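You operate a simulated robot arm through the tools that you are given. There is no shell and no other tool.

You are at the controls of a simulated robot arm. One attempt, no reset.

## Task
Try both stubs in the ring gauge and sort them.
Fine: a stub that goes down the ring stands in the good tray, one that does not in the rework tray.

The check looks at the end state, three seconds after you hand in, the way a careful person would. Anything else that was tipped, shoved, dropped, spilled or broken makes it a failure.

## Robot
A 7-joint arm with a two-finger parallel gripper, fixed in place. Base frame: the origin is on the floor under the middle of its stand, x ahead of it, y to its left, z up; the work surface is at about z = 0.88. Units: m, degrees, N and s.
It reaches about 1.046 m from its shoulder. Its first joint turns from -166.0 to 166.0 degrees. Payload 1.57 kg.
The TCP is the grasp point between the finger pads, 0.03 m short of the fingertips. In the tool frame z runs along the fingers and y along their closing line. Largest opening 0.08 m; finger width 0.017, thickness 0.012; the body of the gripper, 0.04 by 0.082 m, starts 0.08 m behind the TCP.
Orientation is told as [roll, pitch, yaw] about the base's x, y, z axes, in that order, counted from this pose: with the fingers straight down and closing along the base's y, the tool's x points along the base's -x, its y along +y and its z along -z.

## Interface
- The arm moves only by the tool move_arm. Its argument "series" is a list of rows, each a list of 3 entries, a list of its own where there are three numbers: the opening, from 0 (shut) to 1 (fully open), then the shift along the tool's x, y, z in m, then the turn, a rotation vector about the tool's x, y, z in degrees. In form: [[claw, [dx, dy, dz], [rx, ry, rz]], ...]. A call has 1 to 20 rows; each row shifts and turns the commanded pose from where the row before left it, along the tool's axes as they then stand. Each row takes 0.2 s and may step no farther than 0.05 m and 8.6 degrees from the row before; otherwise, or with a gripper value out of range, the whole call is refused. Where a pose cannot be reached the arm comes as near as it can. A force on the tool above 40 N (or 10 N above the force at the start of the call, whichever is more), or a blocked arm, ends the call early, and 0.2 s more pass. Each finger travels about 0.153 m/s and halts on what it meets, pressing with about 34 N; the grip force reading is that of the motor and also rises with nothing between the fingers. The clock runs only during rows and for 0.2 s after the last one: add rows that do not move to give the fingers time. It gives the time, the measured TCP pose, the force on the tool (base axes), the opening and the grip force at its end, in the units of the frame above (readings bear some noise), with the torque about the TCP (base axes, N m) and any sound that the robot's microphone picked up.
- Cameras (640 x 400 px; columns grow to the right, rows downward): "scene" is fixed at [0.0496, 0.6478, 1.4423]; the picture's right is [-0.66, -0.75, 0.00], its down [-0.43, 0.38, -0.82] and it looks along [0.61, -0.54, -0.58] (base axes); focal length 323 px, centre (320, 200). "wrist" rides on the gripper at [0.072, -0.007, -0.122] in the tool frame; the picture's right is [0.09, 1.00, 0.00], its down [-0.84, 0.08, -0.54] and it looks along [-0.54, 0.05, 0.84] (tool axes); focal length 238 px, centre (320, 200). There is no depth. A picture from a camera that has moved, and an enlarged one, comes with that camera's place and axes in the base frame and with its lens.
- grab_frame(camera): a new picture of that camera. No time passes.
- inspect(camera, box): a new picture of the part [left, top, right, bottom] of that camera's present view, enlarged. No time passes.
- hand_in(): hands the job in; it is judged then, once.

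Places have to be worked out from the pictures, the camera data and where the tool is seen. Open the gripper and draw the arm clear of the work before you hand the job in, unless the task says otherwise.

The tools are called as name(argument=value, ...) on one line, values as JSON. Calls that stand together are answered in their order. move_arm: Moves the arm, as the interface text tells. Its arguments: {"type":"object","properties":{"series":{"type":"array"}},"required":["series"]} The other tools are called the same way: grab_frame (camera) takes a picture; inspect (camera, box) takes an enlarged picture of a part of a camera's view; hand_in () hands the job in.

At the start:

```text
time_s: 0.0
ee_pos: [0.3762, 0.4952, 1.2071]
ee_rot: [0.0, 0.1, 0.0]
ft_force: [0.4, 0.0, -0.2]
moment: [-0.01, 0.01, -0.02]
width: 0.08
gripper_force: 0.0
```

scene: 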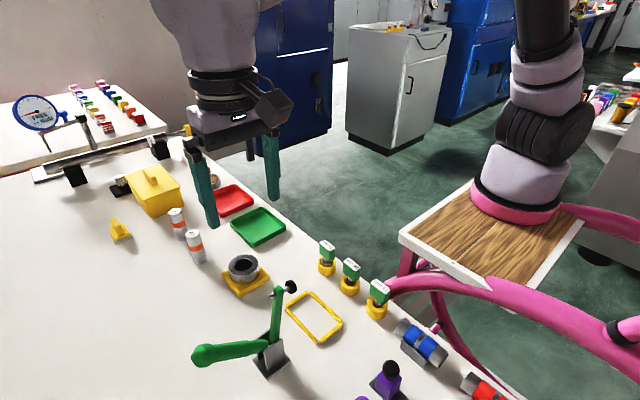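
wrist: 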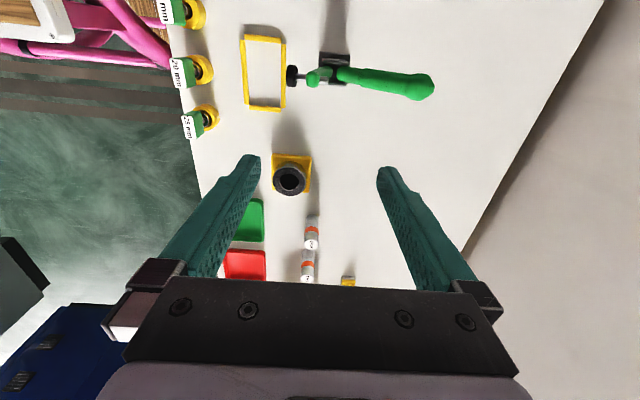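

The two stubs (white/grey with an orange band), the ring gauge on a yellow base, and the green and red trays are visible. I'll take enlarged views to identify and locate each of them.

inspect(camera="scene", box=[140, 160, 300, 310])

inspect(camera="wrist", box=[200, 130, 380, 300])

```text
2.67 times, centred on (220, 235) of scene
camera zoom: at [0.0496, 0.6478, 1.4423], right [-0.66, -0.75, 0.0], down [-0.43, 0.38, -0.82], along [0.61, -0.54, -0.58], focal length 862 px, centre (587, 107)
```

zoom: 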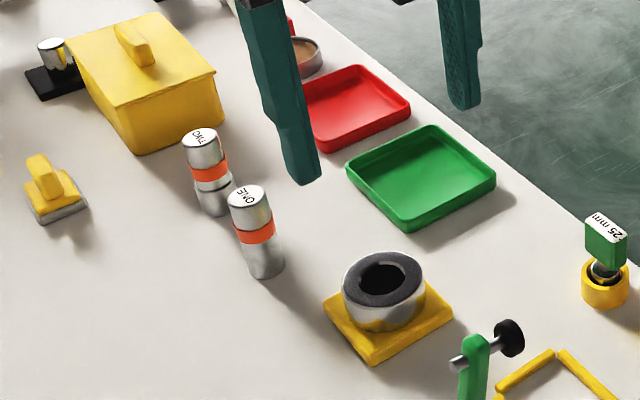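

```text
2.35 times, centred on (290, 215) of wrist
camera zoom: at [0.3048, 0.4884, 1.3315], right [-0.09, 1.0, 0.0], down [0.84, 0.08, 0.54], along [0.54, 0.05, -0.84], focal length 561 px, centre (391, 165)
```

zoom: 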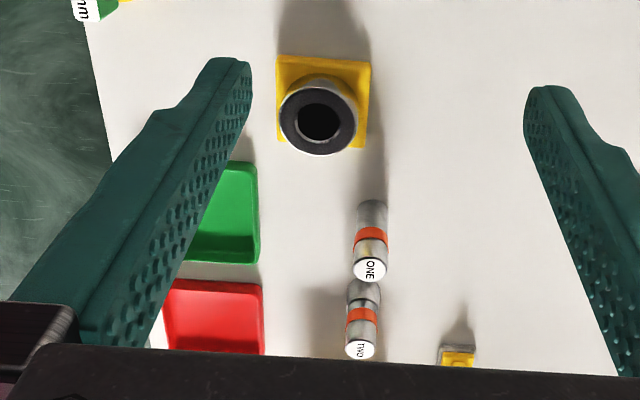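

Rough location: ring gauge ≈ (0.535, 0.445), ONE ≈ (0.644, 0.50), TWO ≈ (0.753, 0.50), green tray ≈ (0.66, 0.33), red tray ≈ (0.82, 0.32), with stubs about 0.08 m tall. I'll move the open gripper forward and slightly down, well above everything, for a closer look.

move_arm(series=[[1, [-0.0248, -0.009, 0.0114], [0, 0, 0]], [1, [-0.0248, -0.009, 0.0114], [0, 0, 0]], [1, [-0.0248, -0.009, 0.0114], [0, 0, 0]], [1, [-0.0248, -0.009, 0.0114], [0, 0, 0]], [1, [-0.0248, -0.009, 0.0114], [0, 0, 0]], [1, [0, 0, 0], [0, 0, 0]]])

```text
time_s: 1.4
ee_pos: [0.4995, 0.4488, 1.152]
ee_rot: [0.0, 0.0, 0.0]
ft_force: [-0.5, 0.1, -0.3]
moment: [-0.01, 0.02, 0.01]
width: 0.08
gripper_force: 0.0
```

The arm is at (0.4995, 0.4488, 1.152) with no contact. Now I'll take pictures from both cameras.

grab_frame(camera="wrist")

grab_frame(camera="scene")

inspect(camera="wrist", box=[240, 60, 400, 160])

inspect(camera="wrist", box=[260, 160, 420, 260])

```text
taken
camera wrist: at [0.4282, 0.4417, 1.2765], right [-0.09, 1.0, 0.0], down [0.84, 0.08, 0.54], along [0.54, 0.05, -0.84], focal length 238 px, centre (320, 200)
```

wrist: 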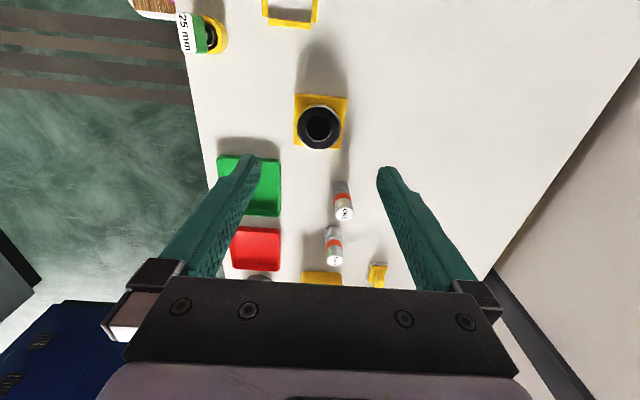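

```text
taken
```

scene: 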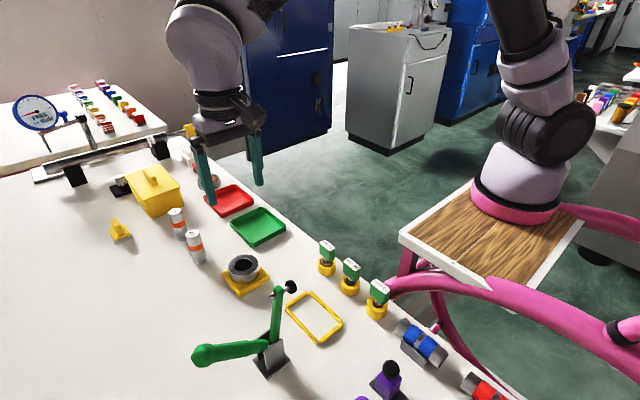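

```text
4.00 times, centred on (320, 110) of wrist
camera zoom: at [0.4282, 0.4417, 1.2765], right [-0.09, 1.0, 0.0], down [0.84, 0.08, 0.54], along [0.54, 0.05, -0.84], focal length 953 px, centre (320, 560)
```

zoom: 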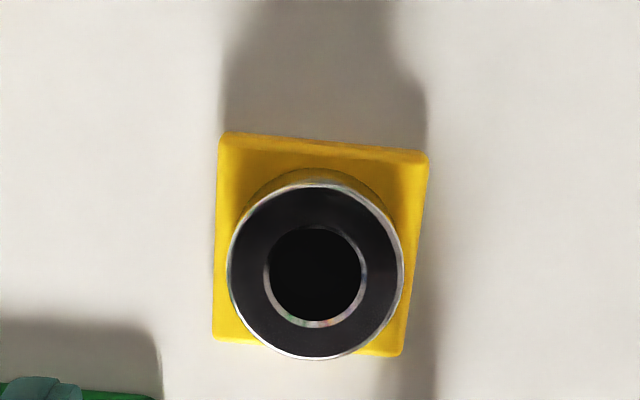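

```text
4.00 times, centred on (340, 210) of wrist
camera zoom: at [0.4282, 0.4417, 1.2765], right [-0.09, 1.0, 0.0], down [0.84, 0.08, 0.54], along [0.54, 0.05, -0.84], focal length 953 px, centre (240, 160)
```

zoom: 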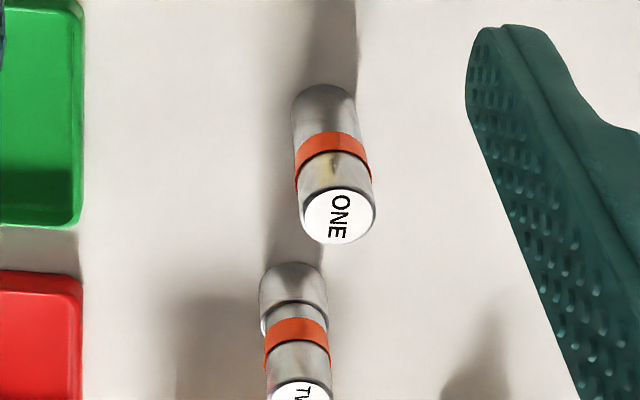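

The stubs look around 30 mm in diameter and TWO seems to have a step or groove in its body. I'll zoom further on both stubs and the ring for detail before moving.

inspect(camera="scene", box=[160, 195, 224, 275])

inspect(camera="scene", box=[212, 240, 276, 300])

inspect(camera="wrist", box=[310, 215, 358, 275])

inspect(camera="scene", box=[190, 160, 300, 260])

```text
5.00 times, centred on (192, 235) of scene
camera zoom: at [0.0496, 0.6478, 1.4423], right [-0.66, -0.75, 0.0], down [-0.43, 0.38, -0.82], along [0.61, -0.54, -0.58], focal length 1616 px, centre (960, 25)
```

zoom: 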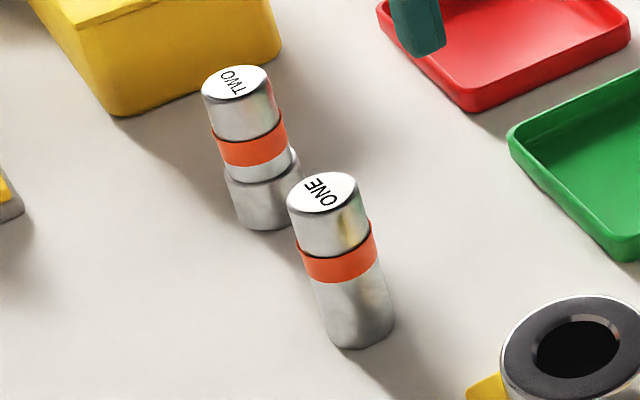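

```text
6.67 times, centred on (244, 270) of scene
camera zoom: at [0.0496, 0.6478, 1.4423], right [-0.66, -0.75, 0.0], down [-0.43, 0.38, -0.82], along [0.61, -0.54, -0.58], focal length 2155 px, centre (827, -267)
```

zoom: 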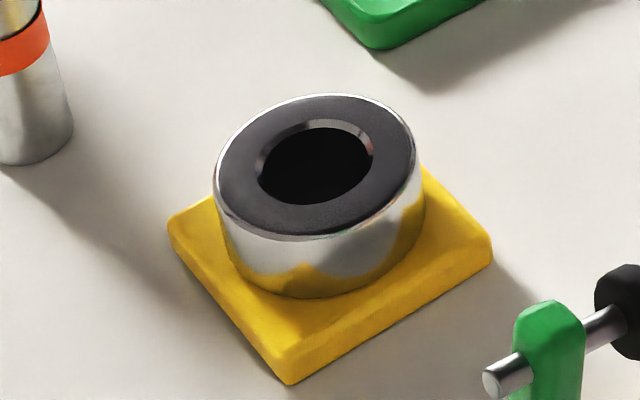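

```text
6.67 times, centred on (334, 245) of wrist
camera zoom: at [0.4282, 0.4417, 1.2765], right [-0.09, 1.0, 0.0], down [0.84, 0.08, 0.54], along [0.54, 0.05, -0.84], focal length 1589 px, centre (227, -100)
```

zoom: 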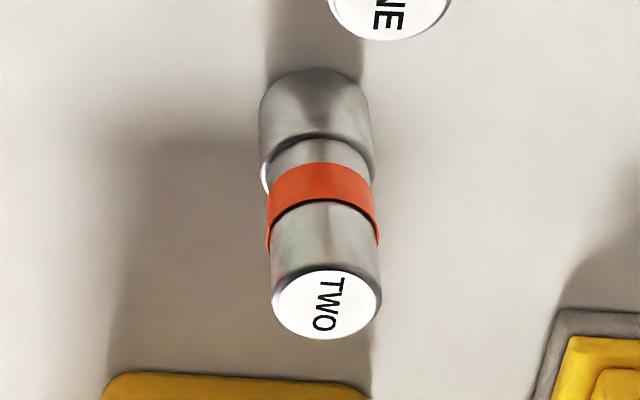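

```text
4.00 times, centred on (245, 210) of scene
camera zoom: at [0.0496, 0.6478, 1.4423], right [-0.66, -0.75, 0.0], down [-0.43, 0.38, -0.82], along [0.61, -0.54, -0.58], focal length 1293 px, centre (620, 160)
```

zoom: 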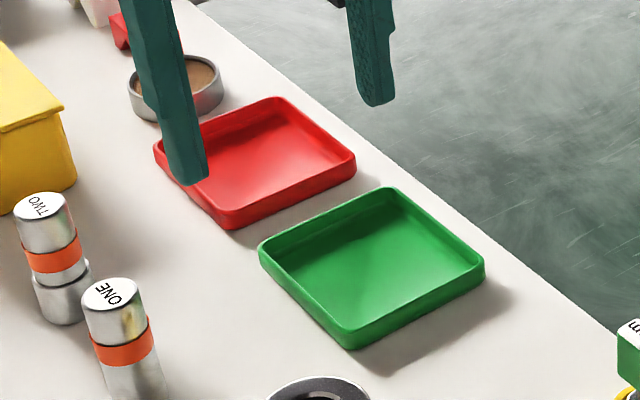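

Estimates now: ONE at (0.653, 0.502), TWO at (0.762, 0.500), both about 30 mm across with tops near z 0.96, and the ring centre at about (0.531, 0.449) with its top near z 0.917. TWO has a ledge below its band, so its lower part may be larger. I'll move above ONE, with the fingertips still well clear, to refine.

move_arm(series=[[1, [-0.022, 0.0076, 0.0131], [0, 0, 0]], [1, [-0.022, 0.0076, 0.0131], [0, 0, 0]], [1, [-0.022, 0.0076, 0.0131], [0, 0, 0]], [1, [-0.022, 0.0076, 0.0131], [0, 0, 0]], [1, [-0.022, 0.0076, 0.0131], [0, 0, 0]], [1, [-0.022, 0.0076, 0.0131], [0, 0, 0]], [1, [-0.0215, 0.0076, 0.0131], [0, 0, 0]], [1, [0, 0, 0], [0, 0, 0]]])

grab_frame(camera="wrist")

inspect(camera="wrist", box=[256, 80, 384, 180])

inspect(camera="scene", box=[150, 130, 290, 270])

```text
time_s: 3.2
ee_pos: [0.6551, 0.5034, 1.0594]
ee_rot: [0.1, 0.1, 0.0]
ft_force: [-0.4, -0.7, 0.2]
moment: [0.06, 0.0, 0.01]
width: 0.0798
gripper_force: 0.1
```

```text
taken
camera wrist: at [0.5832, 0.4963, 1.1833], right [-0.09, 1.0, 0.0], down [0.84, 0.08, 0.54], along [0.54, 0.05, -0.84], focal length 238 px, centre (320, 200)
```

wrist: 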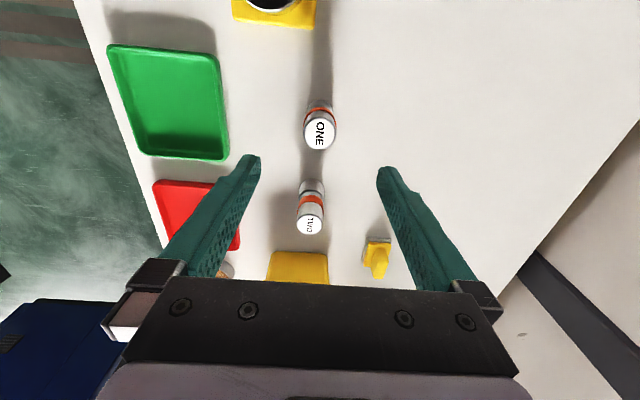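

```text
4.00 times, centred on (320, 130) of wrist
camera zoom: at [0.5832, 0.4963, 1.1833], right [-0.09, 1.0, 0.0], down [0.84, 0.08, 0.54], along [0.54, 0.05, -0.84], focal length 953 px, centre (320, 480)
```

zoom: 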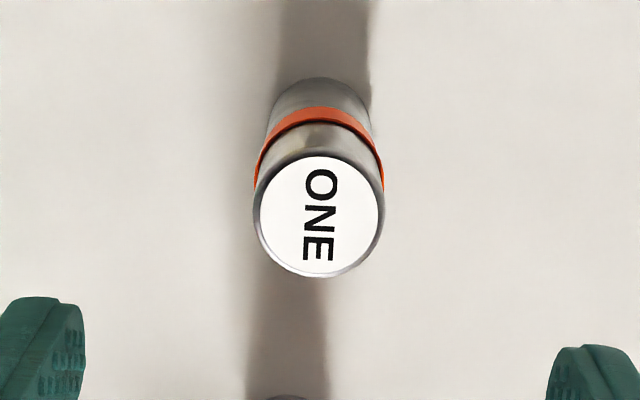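

```text
2.86 times, centred on (220, 200) of scene
camera zoom: at [0.0496, 0.6478, 1.4423], right [-0.66, -0.75, 0.0], down [-0.43, 0.38, -0.82], along [0.61, -0.54, -0.58], focal length 924 px, centre (606, 200)
```

zoom: 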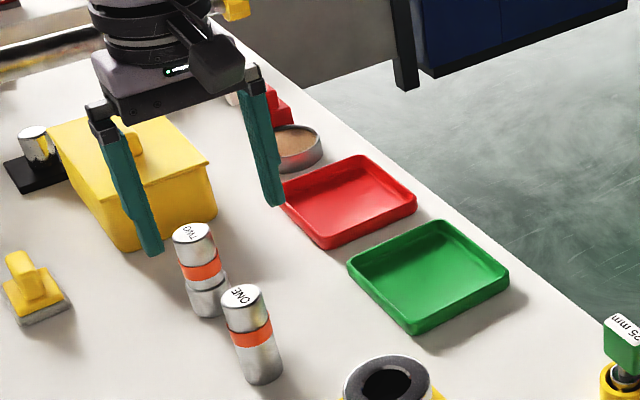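

Stub ONE's top centre works out at about (0.6525, 0.5025), with a body diameter near 31 mm and an orange band that sticks out slightly about 30 mm below the top. I'll correct by 2.6 mm in x and descend with the fingers open around the stub's top part, stopping above the band.

move_arm(series=[[1, [0.0026, -0.0009, 0.02], [0, 0, 0]], [1, [0, 0, 0.02], [0, 0, 0]], [1, [0, 0, 0.02], [0, 0, 0]], [1, [0, 0, 0.02], [0, 0, 0]], [1, [0, 0, 0.012], [0, 0, 0]], [1, [0, 0, 0], [0, 0, 0]]])

grab_frame(camera="wrist")

inspect(camera="scene", box=[150, 180, 270, 280])

```text
time_s: 4.6
ee_pos: [0.6511, 0.505, 0.9684]
ee_rot: [0.0, 0.1, 0.1]
ft_force: [0.0, -0.4, -0.3]
moment: [-0.02, 0.0, -0.03]
width: 0.0803
gripper_force: 0.0
```

```text
taken
camera wrist: at [0.5798, 0.4965, 1.0912], right [-0.09, 1.0, 0.0], down [0.84, 0.08, 0.54], along [0.54, 0.05, -0.84], focal length 238 px, centre (320, 200)
```

wrist: 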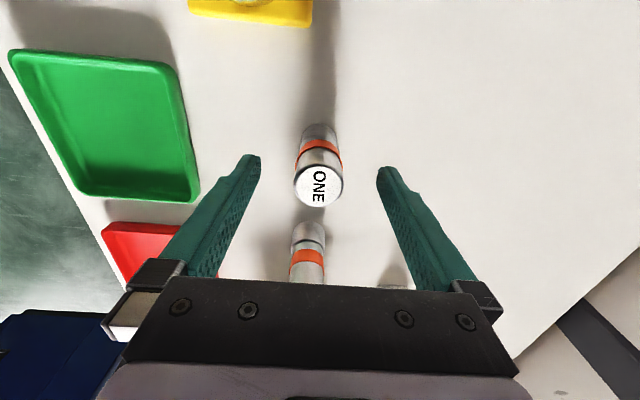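

```text
4.00 times, centred on (210, 230) of scene
camera zoom: at [0.0496, 0.6478, 1.4423], right [-0.66, -0.75, 0.0], down [-0.43, 0.38, -0.82], along [0.61, -0.54, -0.58], focal length 1293 px, centre (760, 80)
```

zoom: 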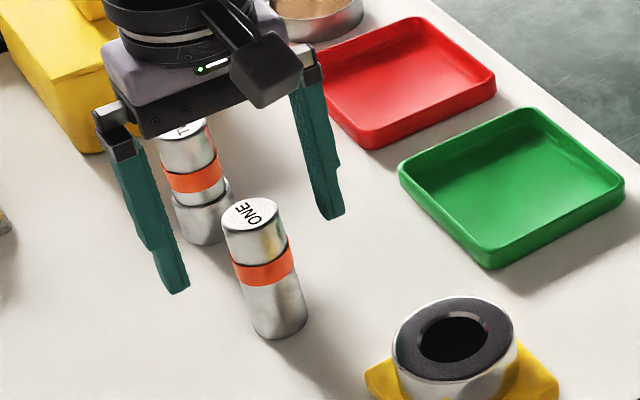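

The stub's top sits between the open fingers. I'll zoom in on the wrist and scene views to check the alignment in x and y before closing.

inspect(camera="wrist", box=[224, 110, 416, 230])

inspect(camera="scene", box=[170, 200, 250, 270])

```text
3.33 times, centred on (320, 170) of wrist
camera zoom: at [0.5798, 0.4965, 1.0912], right [-0.09, 1.0, 0.0], down [0.84, 0.08, 0.54], along [0.54, 0.05, -0.84], focal length 794 px, centre (320, 300)
```

zoom: 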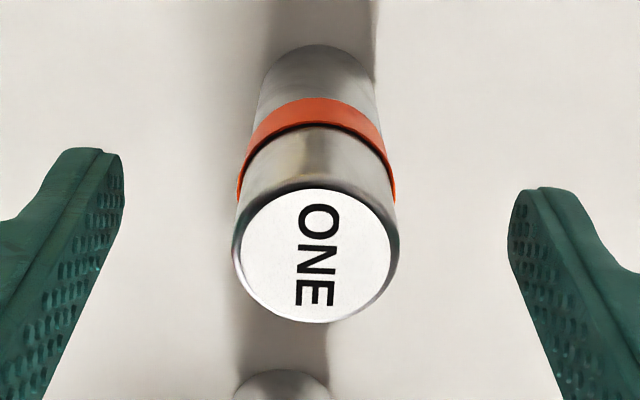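

```text
5.71 times, centred on (210, 235) of scene
camera zoom: at [0.0496, 0.6478, 1.4423], right [-0.66, -0.75, 0.0], down [-0.43, 0.38, -0.82], along [0.61, -0.54, -0.58], focal length 1847 px, centre (949, 0)
```

zoom: 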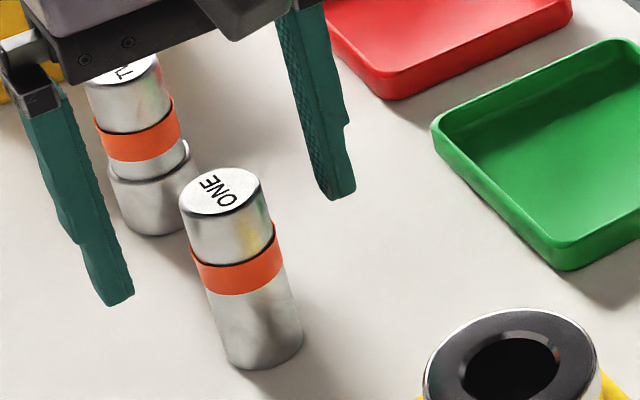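

Cross-checking three wrist views gives ONE's top at z ≈ 0.968, centre (0.650, 0.5015), with the band top near z 0.943. I'll raise about 9 mm so the fingertips stay just above the band, nudge 1.5 mm in x, and close on the plain upper body.

move_arm(series=[[1, [0.0015, -0.001, -0.0085], [0, 0, 0]], [1, [0, 0, 0], [0, 0, 0]], [0.3, [0, 0, 0], [0, 0, 0]], [0, [0, 0, 0], [0, 0, 0]], [0, [0, 0, 0], [0, 0, 0]], [0, [0, 0, 0], [0, 0, 0]]])

inspect(camera="wrist", box=[224, 110, 416, 230])

inspect(camera="scene", box=[170, 200, 250, 270])

```text
time_s: 6.0
ee_pos: [0.6497, 0.503, 0.9769]
ee_rot: [0.1, 0.0, 0.0]
ft_force: [0.3, 1.8, 2.0]
moment: [0.12, -0.04, 0.02]
width: 0.0294
gripper_force: 33.3
```

```text
3.33 times, centred on (320, 170) of wrist
camera zoom: at [0.578, 0.495, 1.099], right [-0.09, 1.0, 0.0], down [0.84, 0.08, 0.54], along [0.54, 0.05, -0.84], focal length 794 px, centre (320, 300)
```

zoom: 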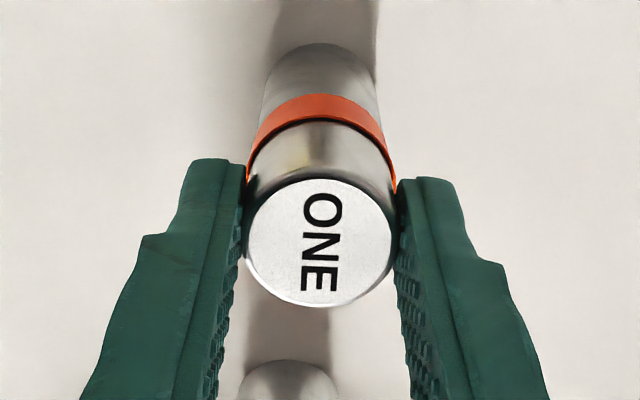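

```text
5.71 times, centred on (210, 235) of scene
camera zoom: at [0.0496, 0.6478, 1.4423], right [-0.66, -0.75, 0.0], down [-0.43, 0.38, -0.82], along [0.61, -0.54, -0.58], focal length 1847 px, centre (949, 0)
```

zoom: 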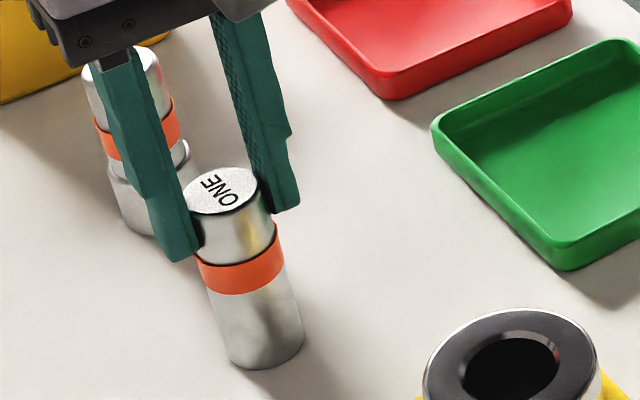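

ONE is gripped on its upper body (width 29.4 mm, grip 33 N), with the fingertips above the band. I'll lift it 8 cm straight up and check that it's held.

move_arm(series=[[0, [0, 0, -0.005], [0, 0, 0]], [0, [0, 0, -0.015], [0, 0, 0]], [0, [0, 0, -0.02], [0, 0, 0]], [0, [0, 0, -0.02], [0, 0, 0]], [0, [0, 0, -0.02], [0, 0, 0]], [0, [0, 0, 0], [0, 0, 0]], [0, [0, 0, 0], [0, 0, 0]]])

inspect(camera="scene", box=[150, 160, 290, 300])

grab_frame(camera="wrist")

```text
time_s: 7.6
ee_pos: [0.6506, 0.502, 1.0543]
ee_rot: [0.1, -0.1, 0.0]
ft_force: [-0.2, 0.3, -1.7]
moment: [-0.02, -0.01, 0.0]
width: 0.0296
gripper_force: 34.1
```

```text
2.86 times, centred on (220, 230) of scene
camera zoom: at [0.0496, 0.6478, 1.4423], right [-0.66, -0.75, 0.0], down [-0.43, 0.38, -0.82], along [0.61, -0.54, -0.58], focal length 924 px, centre (606, 114)
```

zoom: 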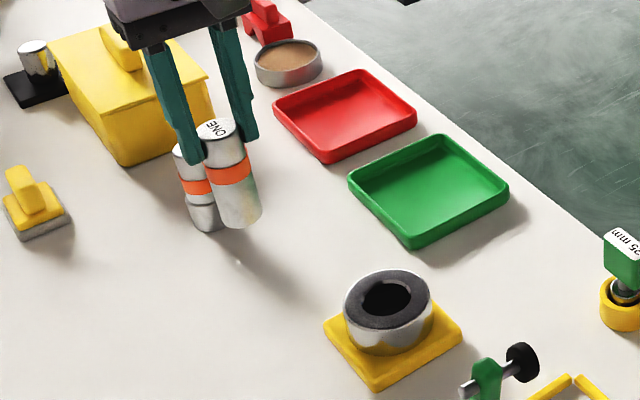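

```text
taken
camera wrist: at [0.5784, 0.4957, 1.1778], right [-0.09, 1.0, 0.0], down [0.84, 0.08, 0.54], along [0.54, 0.05, -0.84], focal length 238 px, centre (320, 200)
```

wrist: 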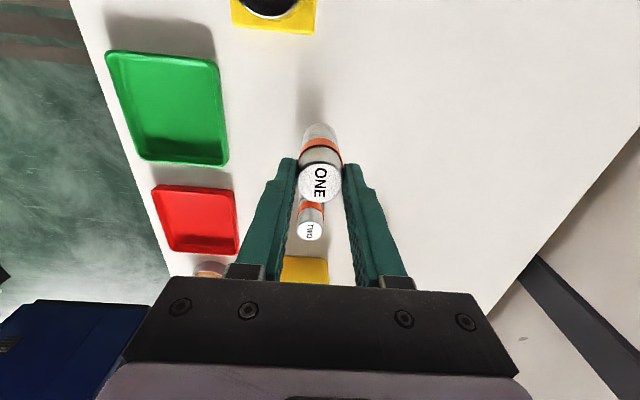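

ONE is held vertically, weighing about 2 N. I'll carry it over to the ring's estimated centre (0.530, 0.449) with its bottom about 4 cm above the ring, then compare the two in both cameras.

move_arm(series=[[0, [0.0199, -0.00875, 0], [0, 0, 0]], [0, [0.02, -0.00875, 0], [0, 0, 0]], [0, [0.02, -0.00875, 0], [0, 0, 0]], [0, [0.02, -0.00875, 0], [0, 0, 0]], [0, [0.02, -0.00875, 0], [0, 0, 0]], [0, [0.0199, -0.00875, 0], [0, 0, 0]], [0, [0, 0, 0], [0, 0, 0]], [0, [0, 0, 0], [0, 0, 0]]])

inspect(camera="scene", box=[196, 200, 292, 300])

grab_frame(camera="wrist")

inspect(camera="wrist", box=[240, 90, 400, 200])

```text
time_s: 9.4
ee_pos: [0.5317, 0.4509, 1.0565]
ee_rot: [0.0, 0.1, 0.0]
ft_force: [0.3, 0.9, -0.5]
moment: [0.01, 0.01, -0.01]
width: 0.0299
gripper_force: 33.9
```

```text
4.00 times, centred on (244, 250) of scene
camera zoom: at [0.0496, 0.6478, 1.4423], right [-0.66, -0.75, 0.0], down [-0.43, 0.38, -0.82], along [0.61, -0.54, -0.58], focal length 1293 px, centre (624, 0)
```

zoom: 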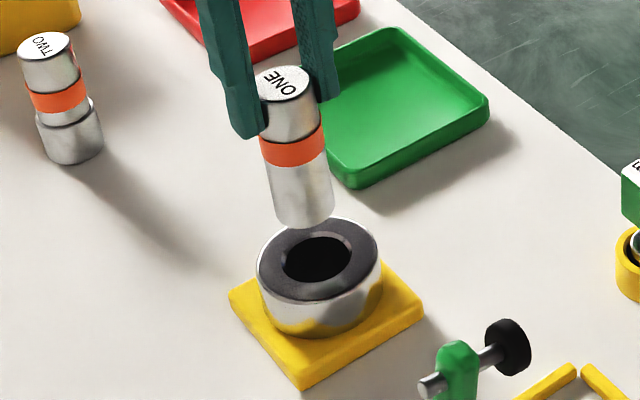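

```text
taken
camera wrist: at [0.459, 0.4433, 1.1799], right [-0.09, 1.0, 0.0], down [0.84, 0.08, 0.54], along [0.54, 0.05, -0.84], focal length 238 px, centre (320, 200)
```

wrist: 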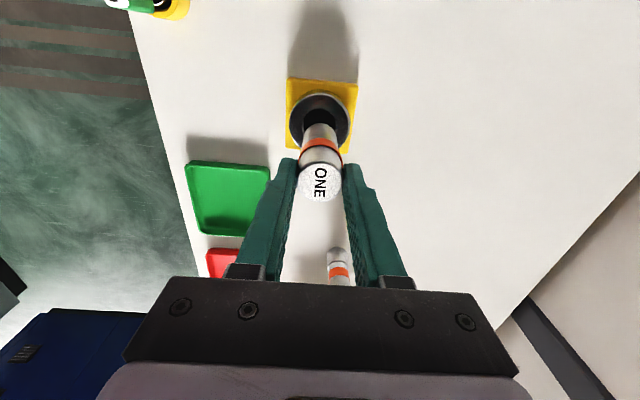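

```text
3.64 times, centred on (320, 145) of wrist
camera zoom: at [0.459, 0.4433, 1.1799], right [-0.09, 1.0, 0.0], down [0.84, 0.08, 0.54], along [0.54, 0.05, -0.84], focal length 867 px, centre (320, 400)
```

zoom: 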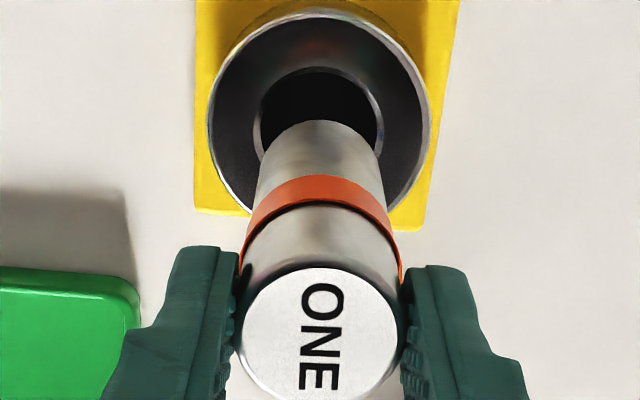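

The stub hovers over the ring, and the views suggest the ring centre is within 1–3 mm of the stub's axis. I'll lower 30 mm so the bottom sits about 1 cm above the ring, which makes a direct comparison much more accurate.

move_arm(series=[[0, [0, 0, 0.01], [0, 0, 0]], [0, [0, 0, 0.01], [0, 0, 0]], [0, [0, 0, 0.01], [0, 0, 0]], [0, [0, 0, 0], [0, 0, 0]], [0, [0, 0, 0], [0, 0, 0]]])

inspect(camera="scene", box=[216, 226, 280, 290])

inspect(camera="wrist", box=[264, 90, 376, 170])

```text
time_s: 10.6
ee_pos: [0.5293, 0.4478, 1.0283]
ee_rot: [0.0, 0.0, 0.0]
ft_force: [0.1, 1.0, -1.7]
moment: [0.0, -0.01, -0.01]
width: 0.0294
gripper_force: 34.3
```

```text
6.25 times, centred on (248, 258) of scene
camera zoom: at [0.0496, 0.6478, 1.4423], right [-0.66, -0.75, 0.0], down [-0.43, 0.38, -0.82], along [0.61, -0.54, -0.58], focal length 2021 px, centre (770, -162)
```

zoom: 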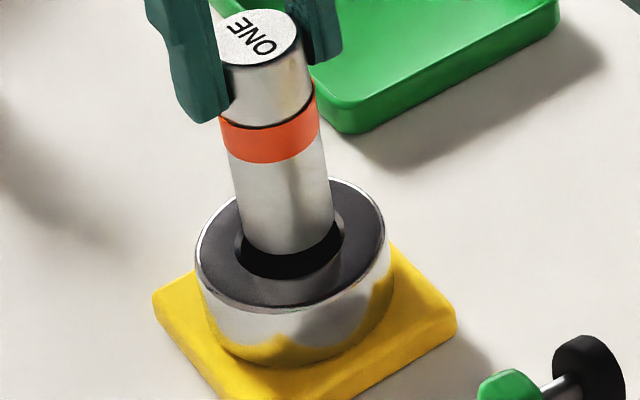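

```text
5.00 times, centred on (320, 130) of wrist
camera zoom: at [0.458, 0.4418, 1.1512], right [-0.09, 1.0, 0.0], down [0.84, 0.08, 0.54], along [0.54, 0.05, -0.84], focal length 1192 px, centre (320, 550)
```

zoom: 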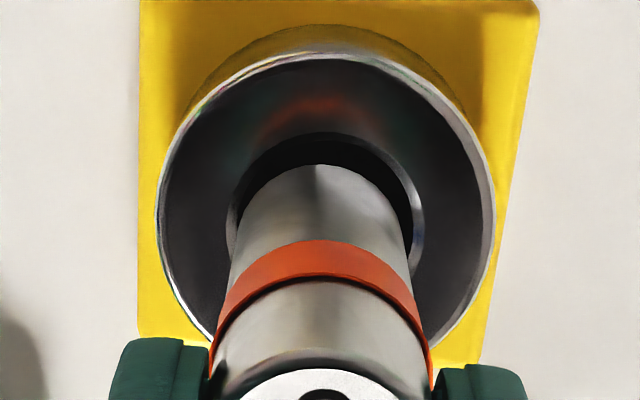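

Comparing both views at this height, the ring's centre appears about +1.5 mm in x and +1 mm in y from the stub's axis, and the chamfered mouth (~38 mm) is clearly wider than the stub. I'll make that shift, lower 6 mm and look again.

move_arm(series=[[0, [-0.0015, 0.001, 0], [0, 0, 0]], [0, [0, 0, 0.003], [0, 0, 0]], [0, [0, 0, 0.003], [0, 0, 0]], [0, [0, 0, 0], [0, 0, 0]], [0, [0, 0, 0], [0, 0, 0]]])

inspect(camera="scene", box=[216, 226, 280, 290])

inspect(camera="wrist", box=[264, 90, 376, 170])

```text
time_s: 11.8
ee_pos: [0.5316, 0.4506, 1.0218]
ee_rot: [0.1, 0.0, 0.0]
ft_force: [-1.7, -2.0, 17.1]
moment: [-0.28, -0.09, -0.02]
width: 0.0295
gripper_force: 34.3
```

```text
6.25 times, centred on (248, 258) of scene
camera zoom: at [0.0496, 0.6478, 1.4423], right [-0.66, -0.75, 0.0], down [-0.43, 0.38, -0.82], along [0.61, -0.54, -0.58], focal length 2021 px, centre (770, -162)
```

zoom: 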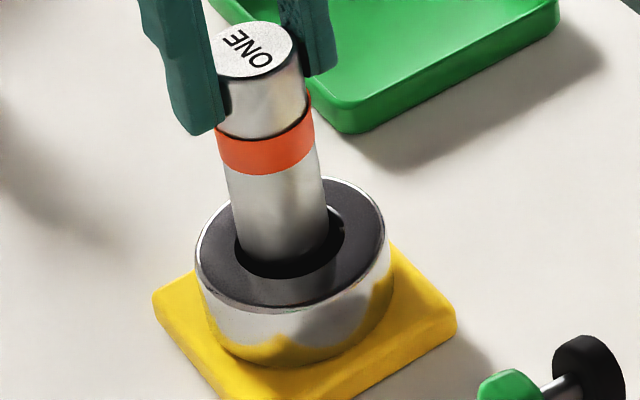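

```text
5.00 times, centred on (320, 130) of wrist
camera zoom: at [0.4599, 0.4429, 1.1451], right [-0.09, 1.0, 0.0], down [0.84, 0.08, 0.54], along [0.54, 0.05, -0.84], focal length 1192 px, centre (320, 550)
```

zoom: 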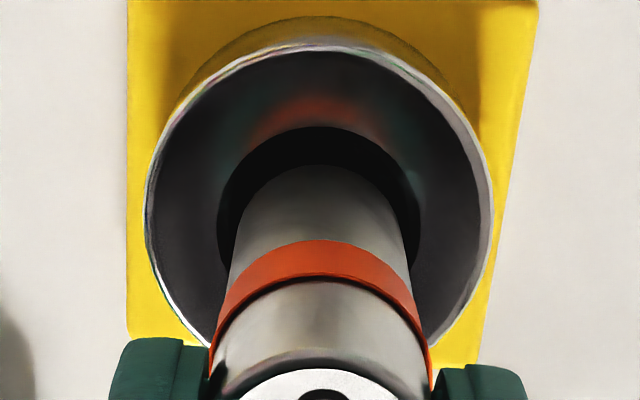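

Contact at 17 N: the bottom is resting on the chamfer, and both views show the stub too far in +x relative to the hole (bigger gap on the near side). I'll lift 4 mm, shift 3 mm back in x, and look again.

move_arm(series=[[0, [0, 0, -0.004], [0, 0, 0]], [0, [0.0015, 0, 0], [0, 0, 0]], [0, [0.0015, 0, 0], [0, 0, 0]], [0, [0, 0, 0], [0, 0, 0]], [0, [0, 0, 0], [0, 0, 0]]])

inspect(camera="scene", box=[216, 226, 280, 290])

inspect(camera="wrist", box=[264, 90, 376, 170])

```text
time_s: 13.0
ee_pos: [0.5289, 0.4497, 1.0245]
ee_rot: [0.0, 0.1, -0.1]
ft_force: [-0.1, -0.4, -0.8]
moment: [-0.03, 0.01, 0.02]
width: 0.0296
gripper_force: 34.1
```

```text
6.25 times, centred on (248, 258) of scene
camera zoom: at [0.0496, 0.6478, 1.4423], right [-0.66, -0.75, 0.0], down [-0.43, 0.38, -0.82], along [0.61, -0.54, -0.58], focal length 2021 px, centre (770, -162)
```

zoom: 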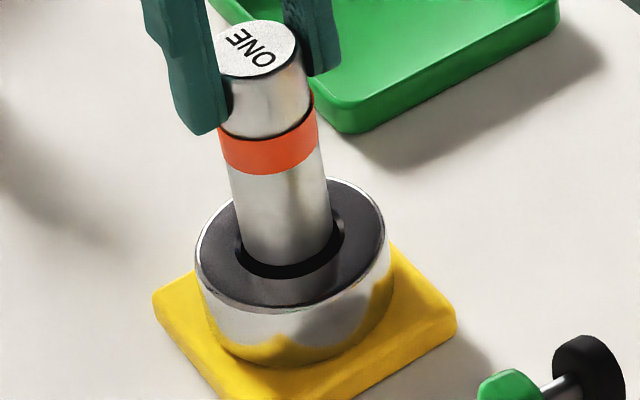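

```text
5.00 times, centred on (320, 130) of wrist
camera zoom: at [0.457, 0.4433, 1.1477], right [-0.09, 1.0, 0.0], down [0.84, 0.08, 0.54], along [0.54, 0.05, -0.84], focal length 1192 px, centre (320, 550)
```

zoom: 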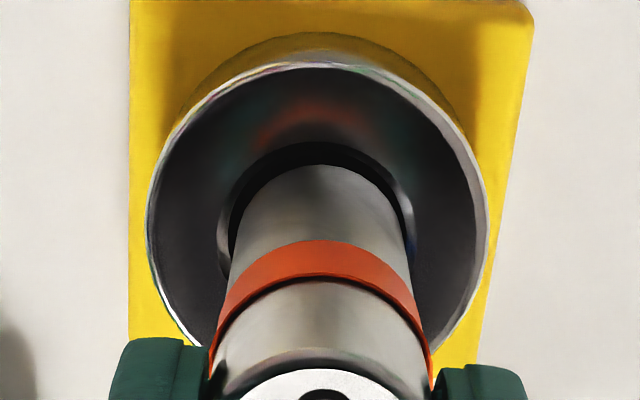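

The stub is now nearly centred in the mouth in both views (within about 1 mm). I'll shift 0.5 mm in -y and lower slowly in 1 mm steps, watching the force.

move_arm(series=[[0, [0, -0.0005, 0.001], [0, 0, 0]], [0, [0, 0, 0.001], [0, 0, 0]], [0, [0, 0, 0.001], [0, 0, 0]], [0, [0, 0, 0.001], [0, 0, 0]], [0, [0, 0, 0.001], [0, 0, 0]], [0, [0, 0, 0.001], [0, 0, 0]], [0, [0, 0, 0], [0, 0, 0]]])

inspect(camera="scene", box=[216, 226, 280, 290])

inspect(camera="wrist", box=[264, 90, 376, 170])

```text
time_s: 14.6
ee_pos: [0.5276, 0.4499, 1.0181]
ee_rot: [0.0, 0.0, 0.0]
ft_force: [-0.8, -0.5, -1.1]
moment: [0.0, -0.01, -0.01]
width: 0.0298
gripper_force: 33.6
```

```text
6.25 times, centred on (248, 258) of scene
camera zoom: at [0.0496, 0.6478, 1.4423], right [-0.66, -0.75, 0.0], down [-0.43, 0.38, -0.82], along [0.61, -0.54, -0.58], focal length 2021 px, centre (770, -162)
```

zoom: 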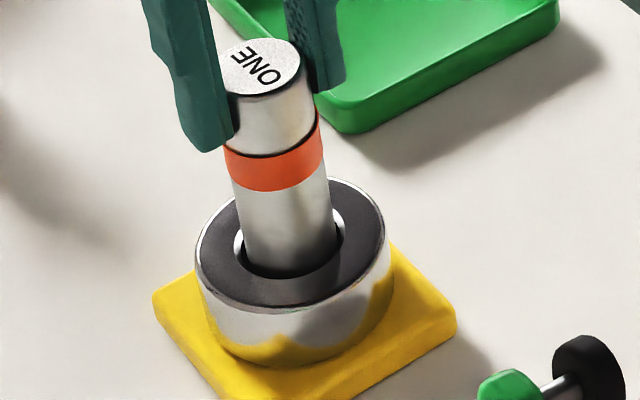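

```text
5.00 times, centred on (320, 130) of wrist
camera zoom: at [0.4563, 0.443, 1.1405], right [-0.09, 1.0, 0.0], down [0.84, 0.08, 0.54], along [0.54, 0.05, -0.84], focal length 1192 px, centre (320, 550)
```

zoom: 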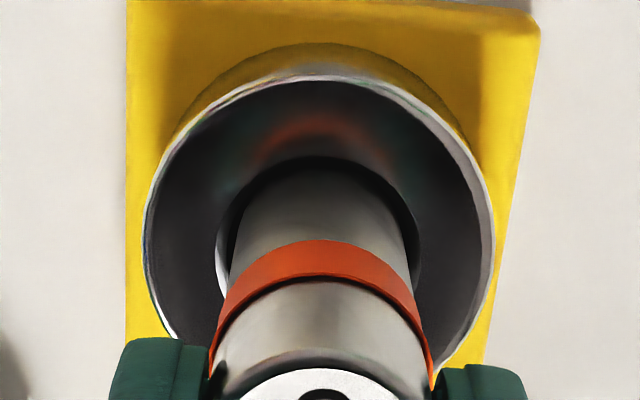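

No contact yet, and the stub's end is now just inside the mouth, lower than the previous contact height. The views suggest it's still slightly toward -x and +y, so I'll shift +1 mm in x and -0.8 mm in y and continue lowering gently.

move_arm(series=[[0, [-0.001, -0.0008, 0], [0, 0, 0]], [0, [0, 0, 0.001], [0, 0, 0]], [0, [0, 0, 0.001], [0, 0, 0]], [0, [0, 0, 0.001], [0, 0, 0]], [0, [0, 0, 0.001], [0, 0, 0]], [0, [0, 0, 0], [0, 0, 0]]])

```text
time_s: 16.0
ee_pos: [0.5312, 0.4492, 1.0146]
ee_rot: [0.0, 0.0, 0.0]
ft_force: [0.8, -0.2, -2.1]
moment: [-0.05, 0.0, -0.02]
width: 0.0296
gripper_force: 34.1
```

Still no contact force (only the stub's weight). I'll keep lowering in 1.5 mm steps.

move_arm(series=[[0, [0, 0, 0.0015], [0, 0, 0]], [0, [0, 0, 0.0015], [0, 0, 0]], [0, [0, 0, 0.0015], [0, 0, 0]], [0, [0, 0, 0.0015], [0, 0, 0]], [0, [0, 0, 0], [0, 0, 0]]])

inspect(camera="scene", box=[216, 226, 280, 290])

inspect(camera="wrist", box=[264, 90, 376, 170])

```text
time_s: 17.2
ee_pos: [0.5289, 0.4486, 1.0068]
ee_rot: [-0.1, 0.0, -0.1]
ft_force: [0.0, 1.8, -0.8]
moment: [0.13, 0.01, 0.05]
width: 0.0296
gripper_force: 33.8
```

```text
6.25 times, centred on (248, 258) of scene
camera zoom: at [0.0496, 0.6478, 1.4423], right [-0.66, -0.75, 0.0], down [-0.43, 0.38, -0.82], along [0.61, -0.54, -0.58], focal length 2021 px, centre (770, -162)
```

zoom: 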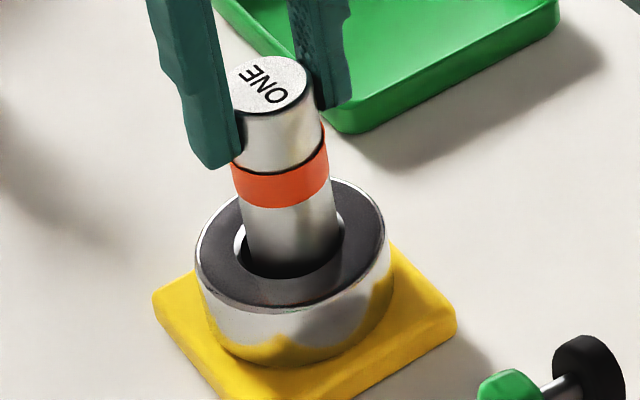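

```text
5.00 times, centred on (320, 130) of wrist
camera zoom: at [0.4575, 0.4412, 1.1309], right [-0.09, 1.0, 0.0], down [0.84, 0.08, 0.54], along [0.54, 0.05, -0.84], focal length 1192 px, centre (320, 550)
```

zoom: 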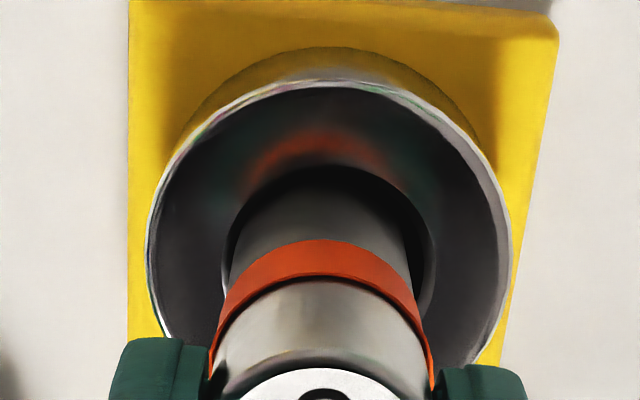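

The stub is about 8 mm into the mouth, with a light +y side force (1.8 N) suggesting it's slightly too far in -y. I'll shift +0.7 mm in y and keep lowering.

move_arm(series=[[0, [0, 0.0007, 0], [0, 0, 0]], [0, [0, 0, 0.0015], [0, 0, 0]], [0, [0, 0, 0.0015], [0, 0, 0]], [0, [0, 0, 0.0015], [0, 0, 0]], [0, [0, 0, 0.0015], [0, 0, 0]], [0, [0, 0, 0], [0, 0, 0]]])

```text
time_s: 18.6
ee_pos: [0.5297, 0.4507, 1.0019]
ee_rot: [0.1, 0.0, 0.0]
ft_force: [0.1, -0.3, -0.4]
moment: [0.0, -0.02, 0.0]
width: 0.0298
gripper_force: 34.2
```

Side force is gone and it's going down freely. I'll keep lowering.

move_arm(series=[[0, [0, 0, 0.002], [0, 0, 0]], [0, [0, 0, 0.002], [0, 0, 0]], [0, [0, 0, 0.002], [0, 0, 0]], [0, [0, 0, 0.002], [0, 0, 0]], [0, [0, 0, 0], [0, 0, 0]]])

inspect(camera="scene", box=[216, 226, 280, 290])

inspect(camera="wrist", box=[264, 90, 376, 170])

```text
time_s: 19.8
ee_pos: [0.5309, 0.4498, 0.9936]
ee_rot: [0.0, -0.1, 0.0]
ft_force: [0.0, 0.1, -1.6]
moment: [0.03, 0.05, 0.01]
width: 0.0297
gripper_force: 33.8
```

```text
6.25 times, centred on (248, 258) of scene
camera zoom: at [0.0496, 0.6478, 1.4423], right [-0.66, -0.75, 0.0], down [-0.43, 0.38, -0.82], along [0.61, -0.54, -0.58], focal length 2021 px, centre (770, -162)
```

zoom: 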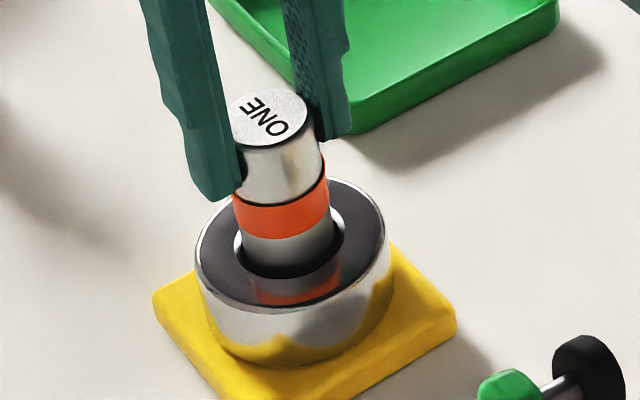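

```text
5.00 times, centred on (320, 130) of wrist
camera zoom: at [0.4579, 0.443, 1.1172], right [-0.09, 1.0, 0.0], down [0.84, 0.08, 0.54], along [0.54, 0.05, -0.84], focal length 1192 px, centre (320, 550)
```

zoom: 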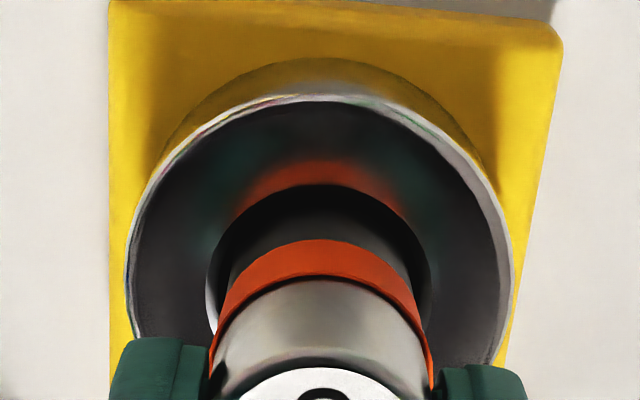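

It keeps sliding down freely; about 22 mm is now in the ring. I'll lower another 10 mm, watching for the bottom.

move_arm(series=[[0, [0, 0, 0.002], [0, 0, 0]], [0, [0, 0, 0.002], [0, 0, 0]], [0, [0, 0, 0.002], [0, 0, 0]], [0, [0, 0, 0.002], [0, 0, 0]], [0, [0, 0, 0.002], [0, 0, 0]], [0, [0, 0, 0], [0, 0, 0]]])

inspect(camera="scene", box=[216, 226, 280, 290])

```text
time_s: 21.2
ee_pos: [0.53, 0.4513, 0.9849]
ee_rot: [0.1, -0.1, 0.0]
ft_force: [4.9, 3.6, 19.1]
moment: [0.46, -0.27, -0.03]
width: 0.0298
gripper_force: 34.2
```

```text
6.25 times, centred on (248, 258) of scene
camera zoom: at [0.0496, 0.6478, 1.4423], right [-0.66, -0.75, 0.0], down [-0.43, 0.38, -0.82], along [0.61, -0.54, -0.58], focal length 2021 px, centre (770, -162)
```

zoom: 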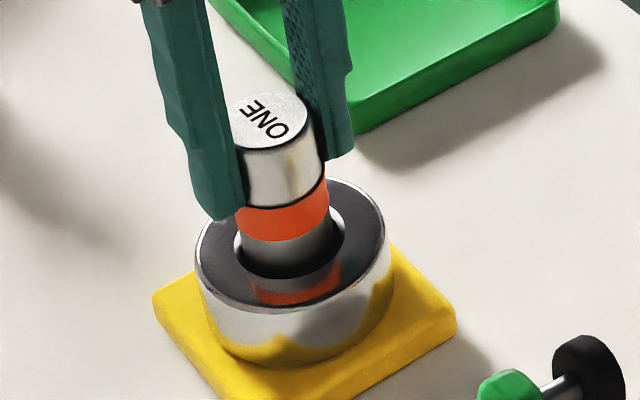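

Contact at 19 N with the stub's bottom at about z 0.895, which matches the plate under the ring, so ONE has gone all the way down (the fingers slid a few mm on it). ONE is good. I'll lift it straight out.

move_arm(series=[[0, [0, 0, -0.002], [0, 0, 0]], [0, [0, 0, -0.004], [0, 0, 0]], [0, [0, 0, -0.006], [0, 0, 0]], [0, [0, 0, -0.008], [0, 0, 0]], [0, [0, 0, -0.01], [0, 0, 0]], [0, [0, 0, -0.015], [0, 0, 0]], [0, [0, 0, -0.015], [0, 0, 0]], [0, [0, 0, -0.015], [0, 0, 0]], [0, [0, 0, 0], [0, 0, 0]], [0, [0, 0, 0], [0, 0, 0]]])

inspect(camera="scene", box=[190, 180, 300, 300])

grab_frame(camera="wrist")

```text
time_s: 23.4
ee_pos: [0.5297, 0.4516, 1.0616]
ee_rot: [0.1, 0.0, -0.1]
ft_force: [0.5, -0.9, -1.1]
moment: [0.04, 0.03, -0.03]
width: 0.0296
gripper_force: 33.8
```

```text
3.33 times, centred on (245, 240) of scene
camera zoom: at [0.0496, 0.6478, 1.4423], right [-0.66, -0.75, 0.0], down [-0.43, 0.38, -0.82], along [0.61, -0.54, -0.58], focal length 1078 px, centre (570, 67)
```

zoom: 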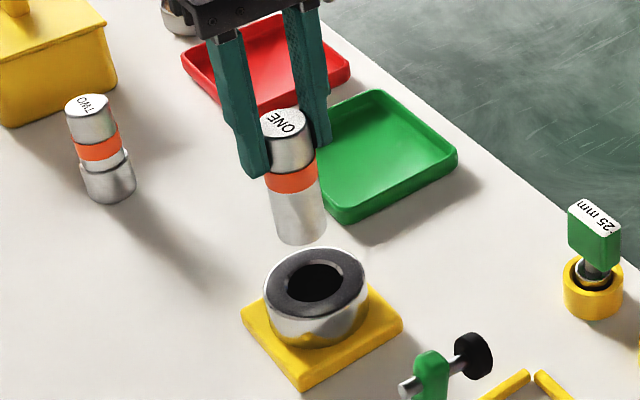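

```text
taken
camera wrist: at [0.4578, 0.4438, 1.1842], right [-0.09, 1.0, 0.0], down [0.84, 0.08, 0.54], along [0.54, 0.05, -0.84], focal length 238 px, centre (320, 200)
```

wrist: 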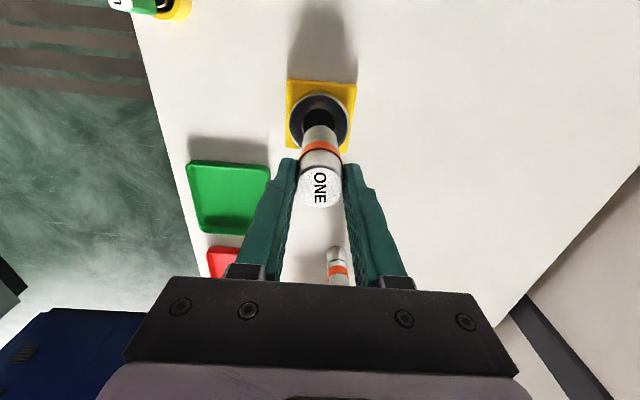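

The ring hasn't moved and ONE hangs straight. The green (good) tray spans x ≈ 0.600–0.714 and y ≈ 0.283–0.388, so its centre is about (0.656, 0.336); I'll carry ONE there at the current height.

move_arm(series=[[0, [-0.0181, -0.0162, 0], [0, 0, 0]], [0, [-0.0181, -0.0162, 0], [0, 0, 0]], [0, [-0.0181, -0.0162, 0], [0, 0, 0]], [0, [-0.0181, -0.0162, 0], [0, 0, 0]], [0, [-0.0181, -0.0162, 0], [0, 0, 0]], [0, [-0.0181, -0.0162, 0], [0, 0, 0]], [0, [-0.0181, -0.0162, 0], [0, 0, 0]], [0, [0, 0, 0], [0, 0, 0]], [0, [0, 0, 0], [0, 0, 0]]])

grab_frame(camera="wrist")

inspect(camera="scene", box=[190, 150, 310, 260])

```text
time_s: 25.4
ee_pos: [0.655, 0.3369, 1.0585]
ee_rot: [0.1, 0.1, 0.0]
ft_force: [0.4, 0.0, -1.5]
moment: [-0.03, -0.01, 0.01]
width: 0.0295
gripper_force: 34.0
```

```text
taken
camera wrist: at [0.5843, 0.3299, 1.181], right [-0.09, 1.0, 0.0], down [0.84, 0.08, 0.54], along [0.54, 0.05, -0.84], focal length 238 px, centre (320, 200)
```

wrist: 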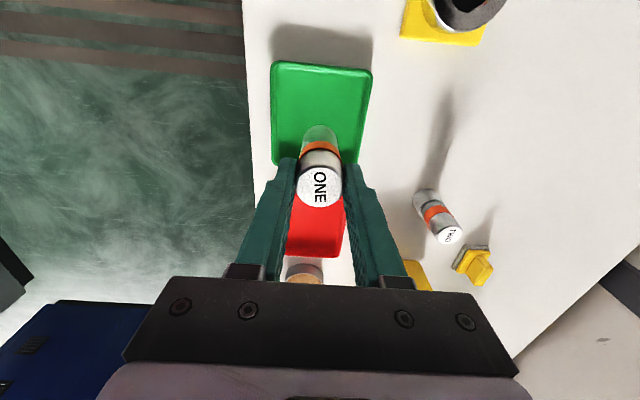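

```text
3.64 times, centred on (250, 205) of scene
camera zoom: at [0.0496, 0.6478, 1.4423], right [-0.66, -0.75, 0.0], down [-0.43, 0.38, -0.82], along [0.61, -0.54, -0.58], focal length 1176 px, centre (574, 182)
```

zoom: 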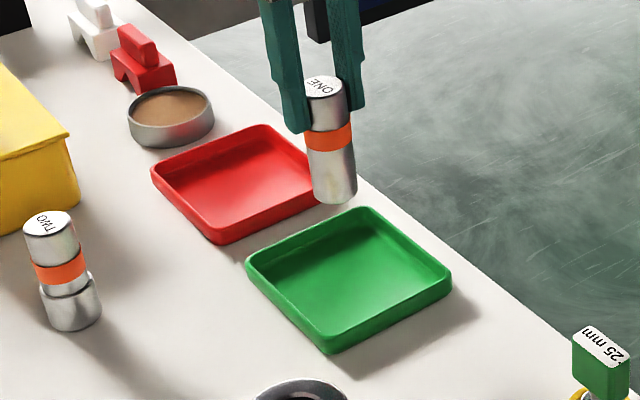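

ONE is over the middle of the green tray. I'll lower 70 mm, then go down slowly until it touches the tray floor.

move_arm(series=[[0, [0, 0, 0.015], [0, 0, 0]], [0, [0, 0, 0.015], [0, 0, 0]], [0, [0, 0, 0.015], [0, 0, 0]], [0, [0, 0, 0.015], [0, 0, 0]], [0, [0, 0, 0.008], [0, 0, 0]], [0, [0, 0, 0.002], [0, 0, 0]], [0, [0, 0, 0], [0, 0, 0]], [0, [0, 0, 0], [0, 0, 0]]])

inspect(camera="scene", box=[210, 170, 300, 260])

inspect(camera="wrist", box=[224, 60, 416, 220])

```text
time_s: 27.2
ee_pos: [0.6564, 0.3368, 0.9907]
ee_rot: [0.0, 0.0, 0.0]
ft_force: [0.1, 0.6, -0.6]
moment: [-0.02, -0.01, -0.01]
width: 0.0294
gripper_force: 33.9
```

```text
4.44 times, centred on (255, 215) of scene
camera zoom: at [0.0496, 0.6478, 1.4423], right [-0.66, -0.75, 0.0], down [-0.43, 0.38, -0.82], along [0.61, -0.54, -0.58], focal length 1437 px, centre (609, 133)
```

zoom: 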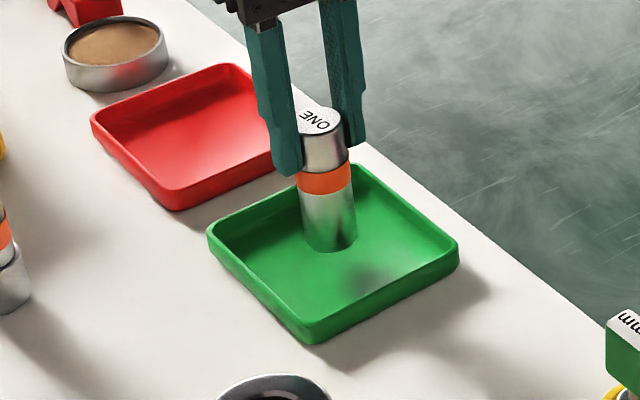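

```text
2.50 times, centred on (320, 140) of wrist
camera zoom: at [0.5846, 0.3289, 1.113], right [-0.09, 1.0, 0.0], down [0.84, 0.08, 0.54], along [0.54, 0.05, -0.84], focal length 596 px, centre (320, 350)
```

zoom: 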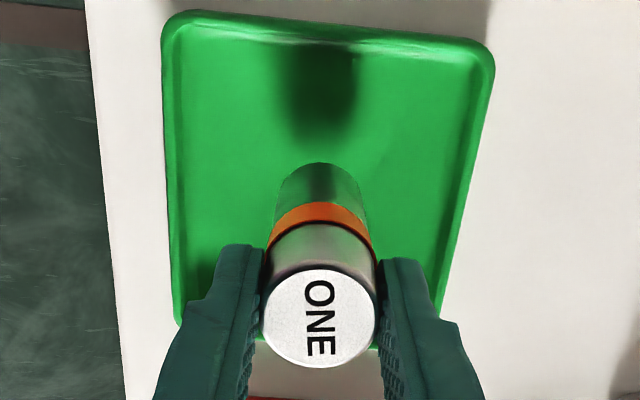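

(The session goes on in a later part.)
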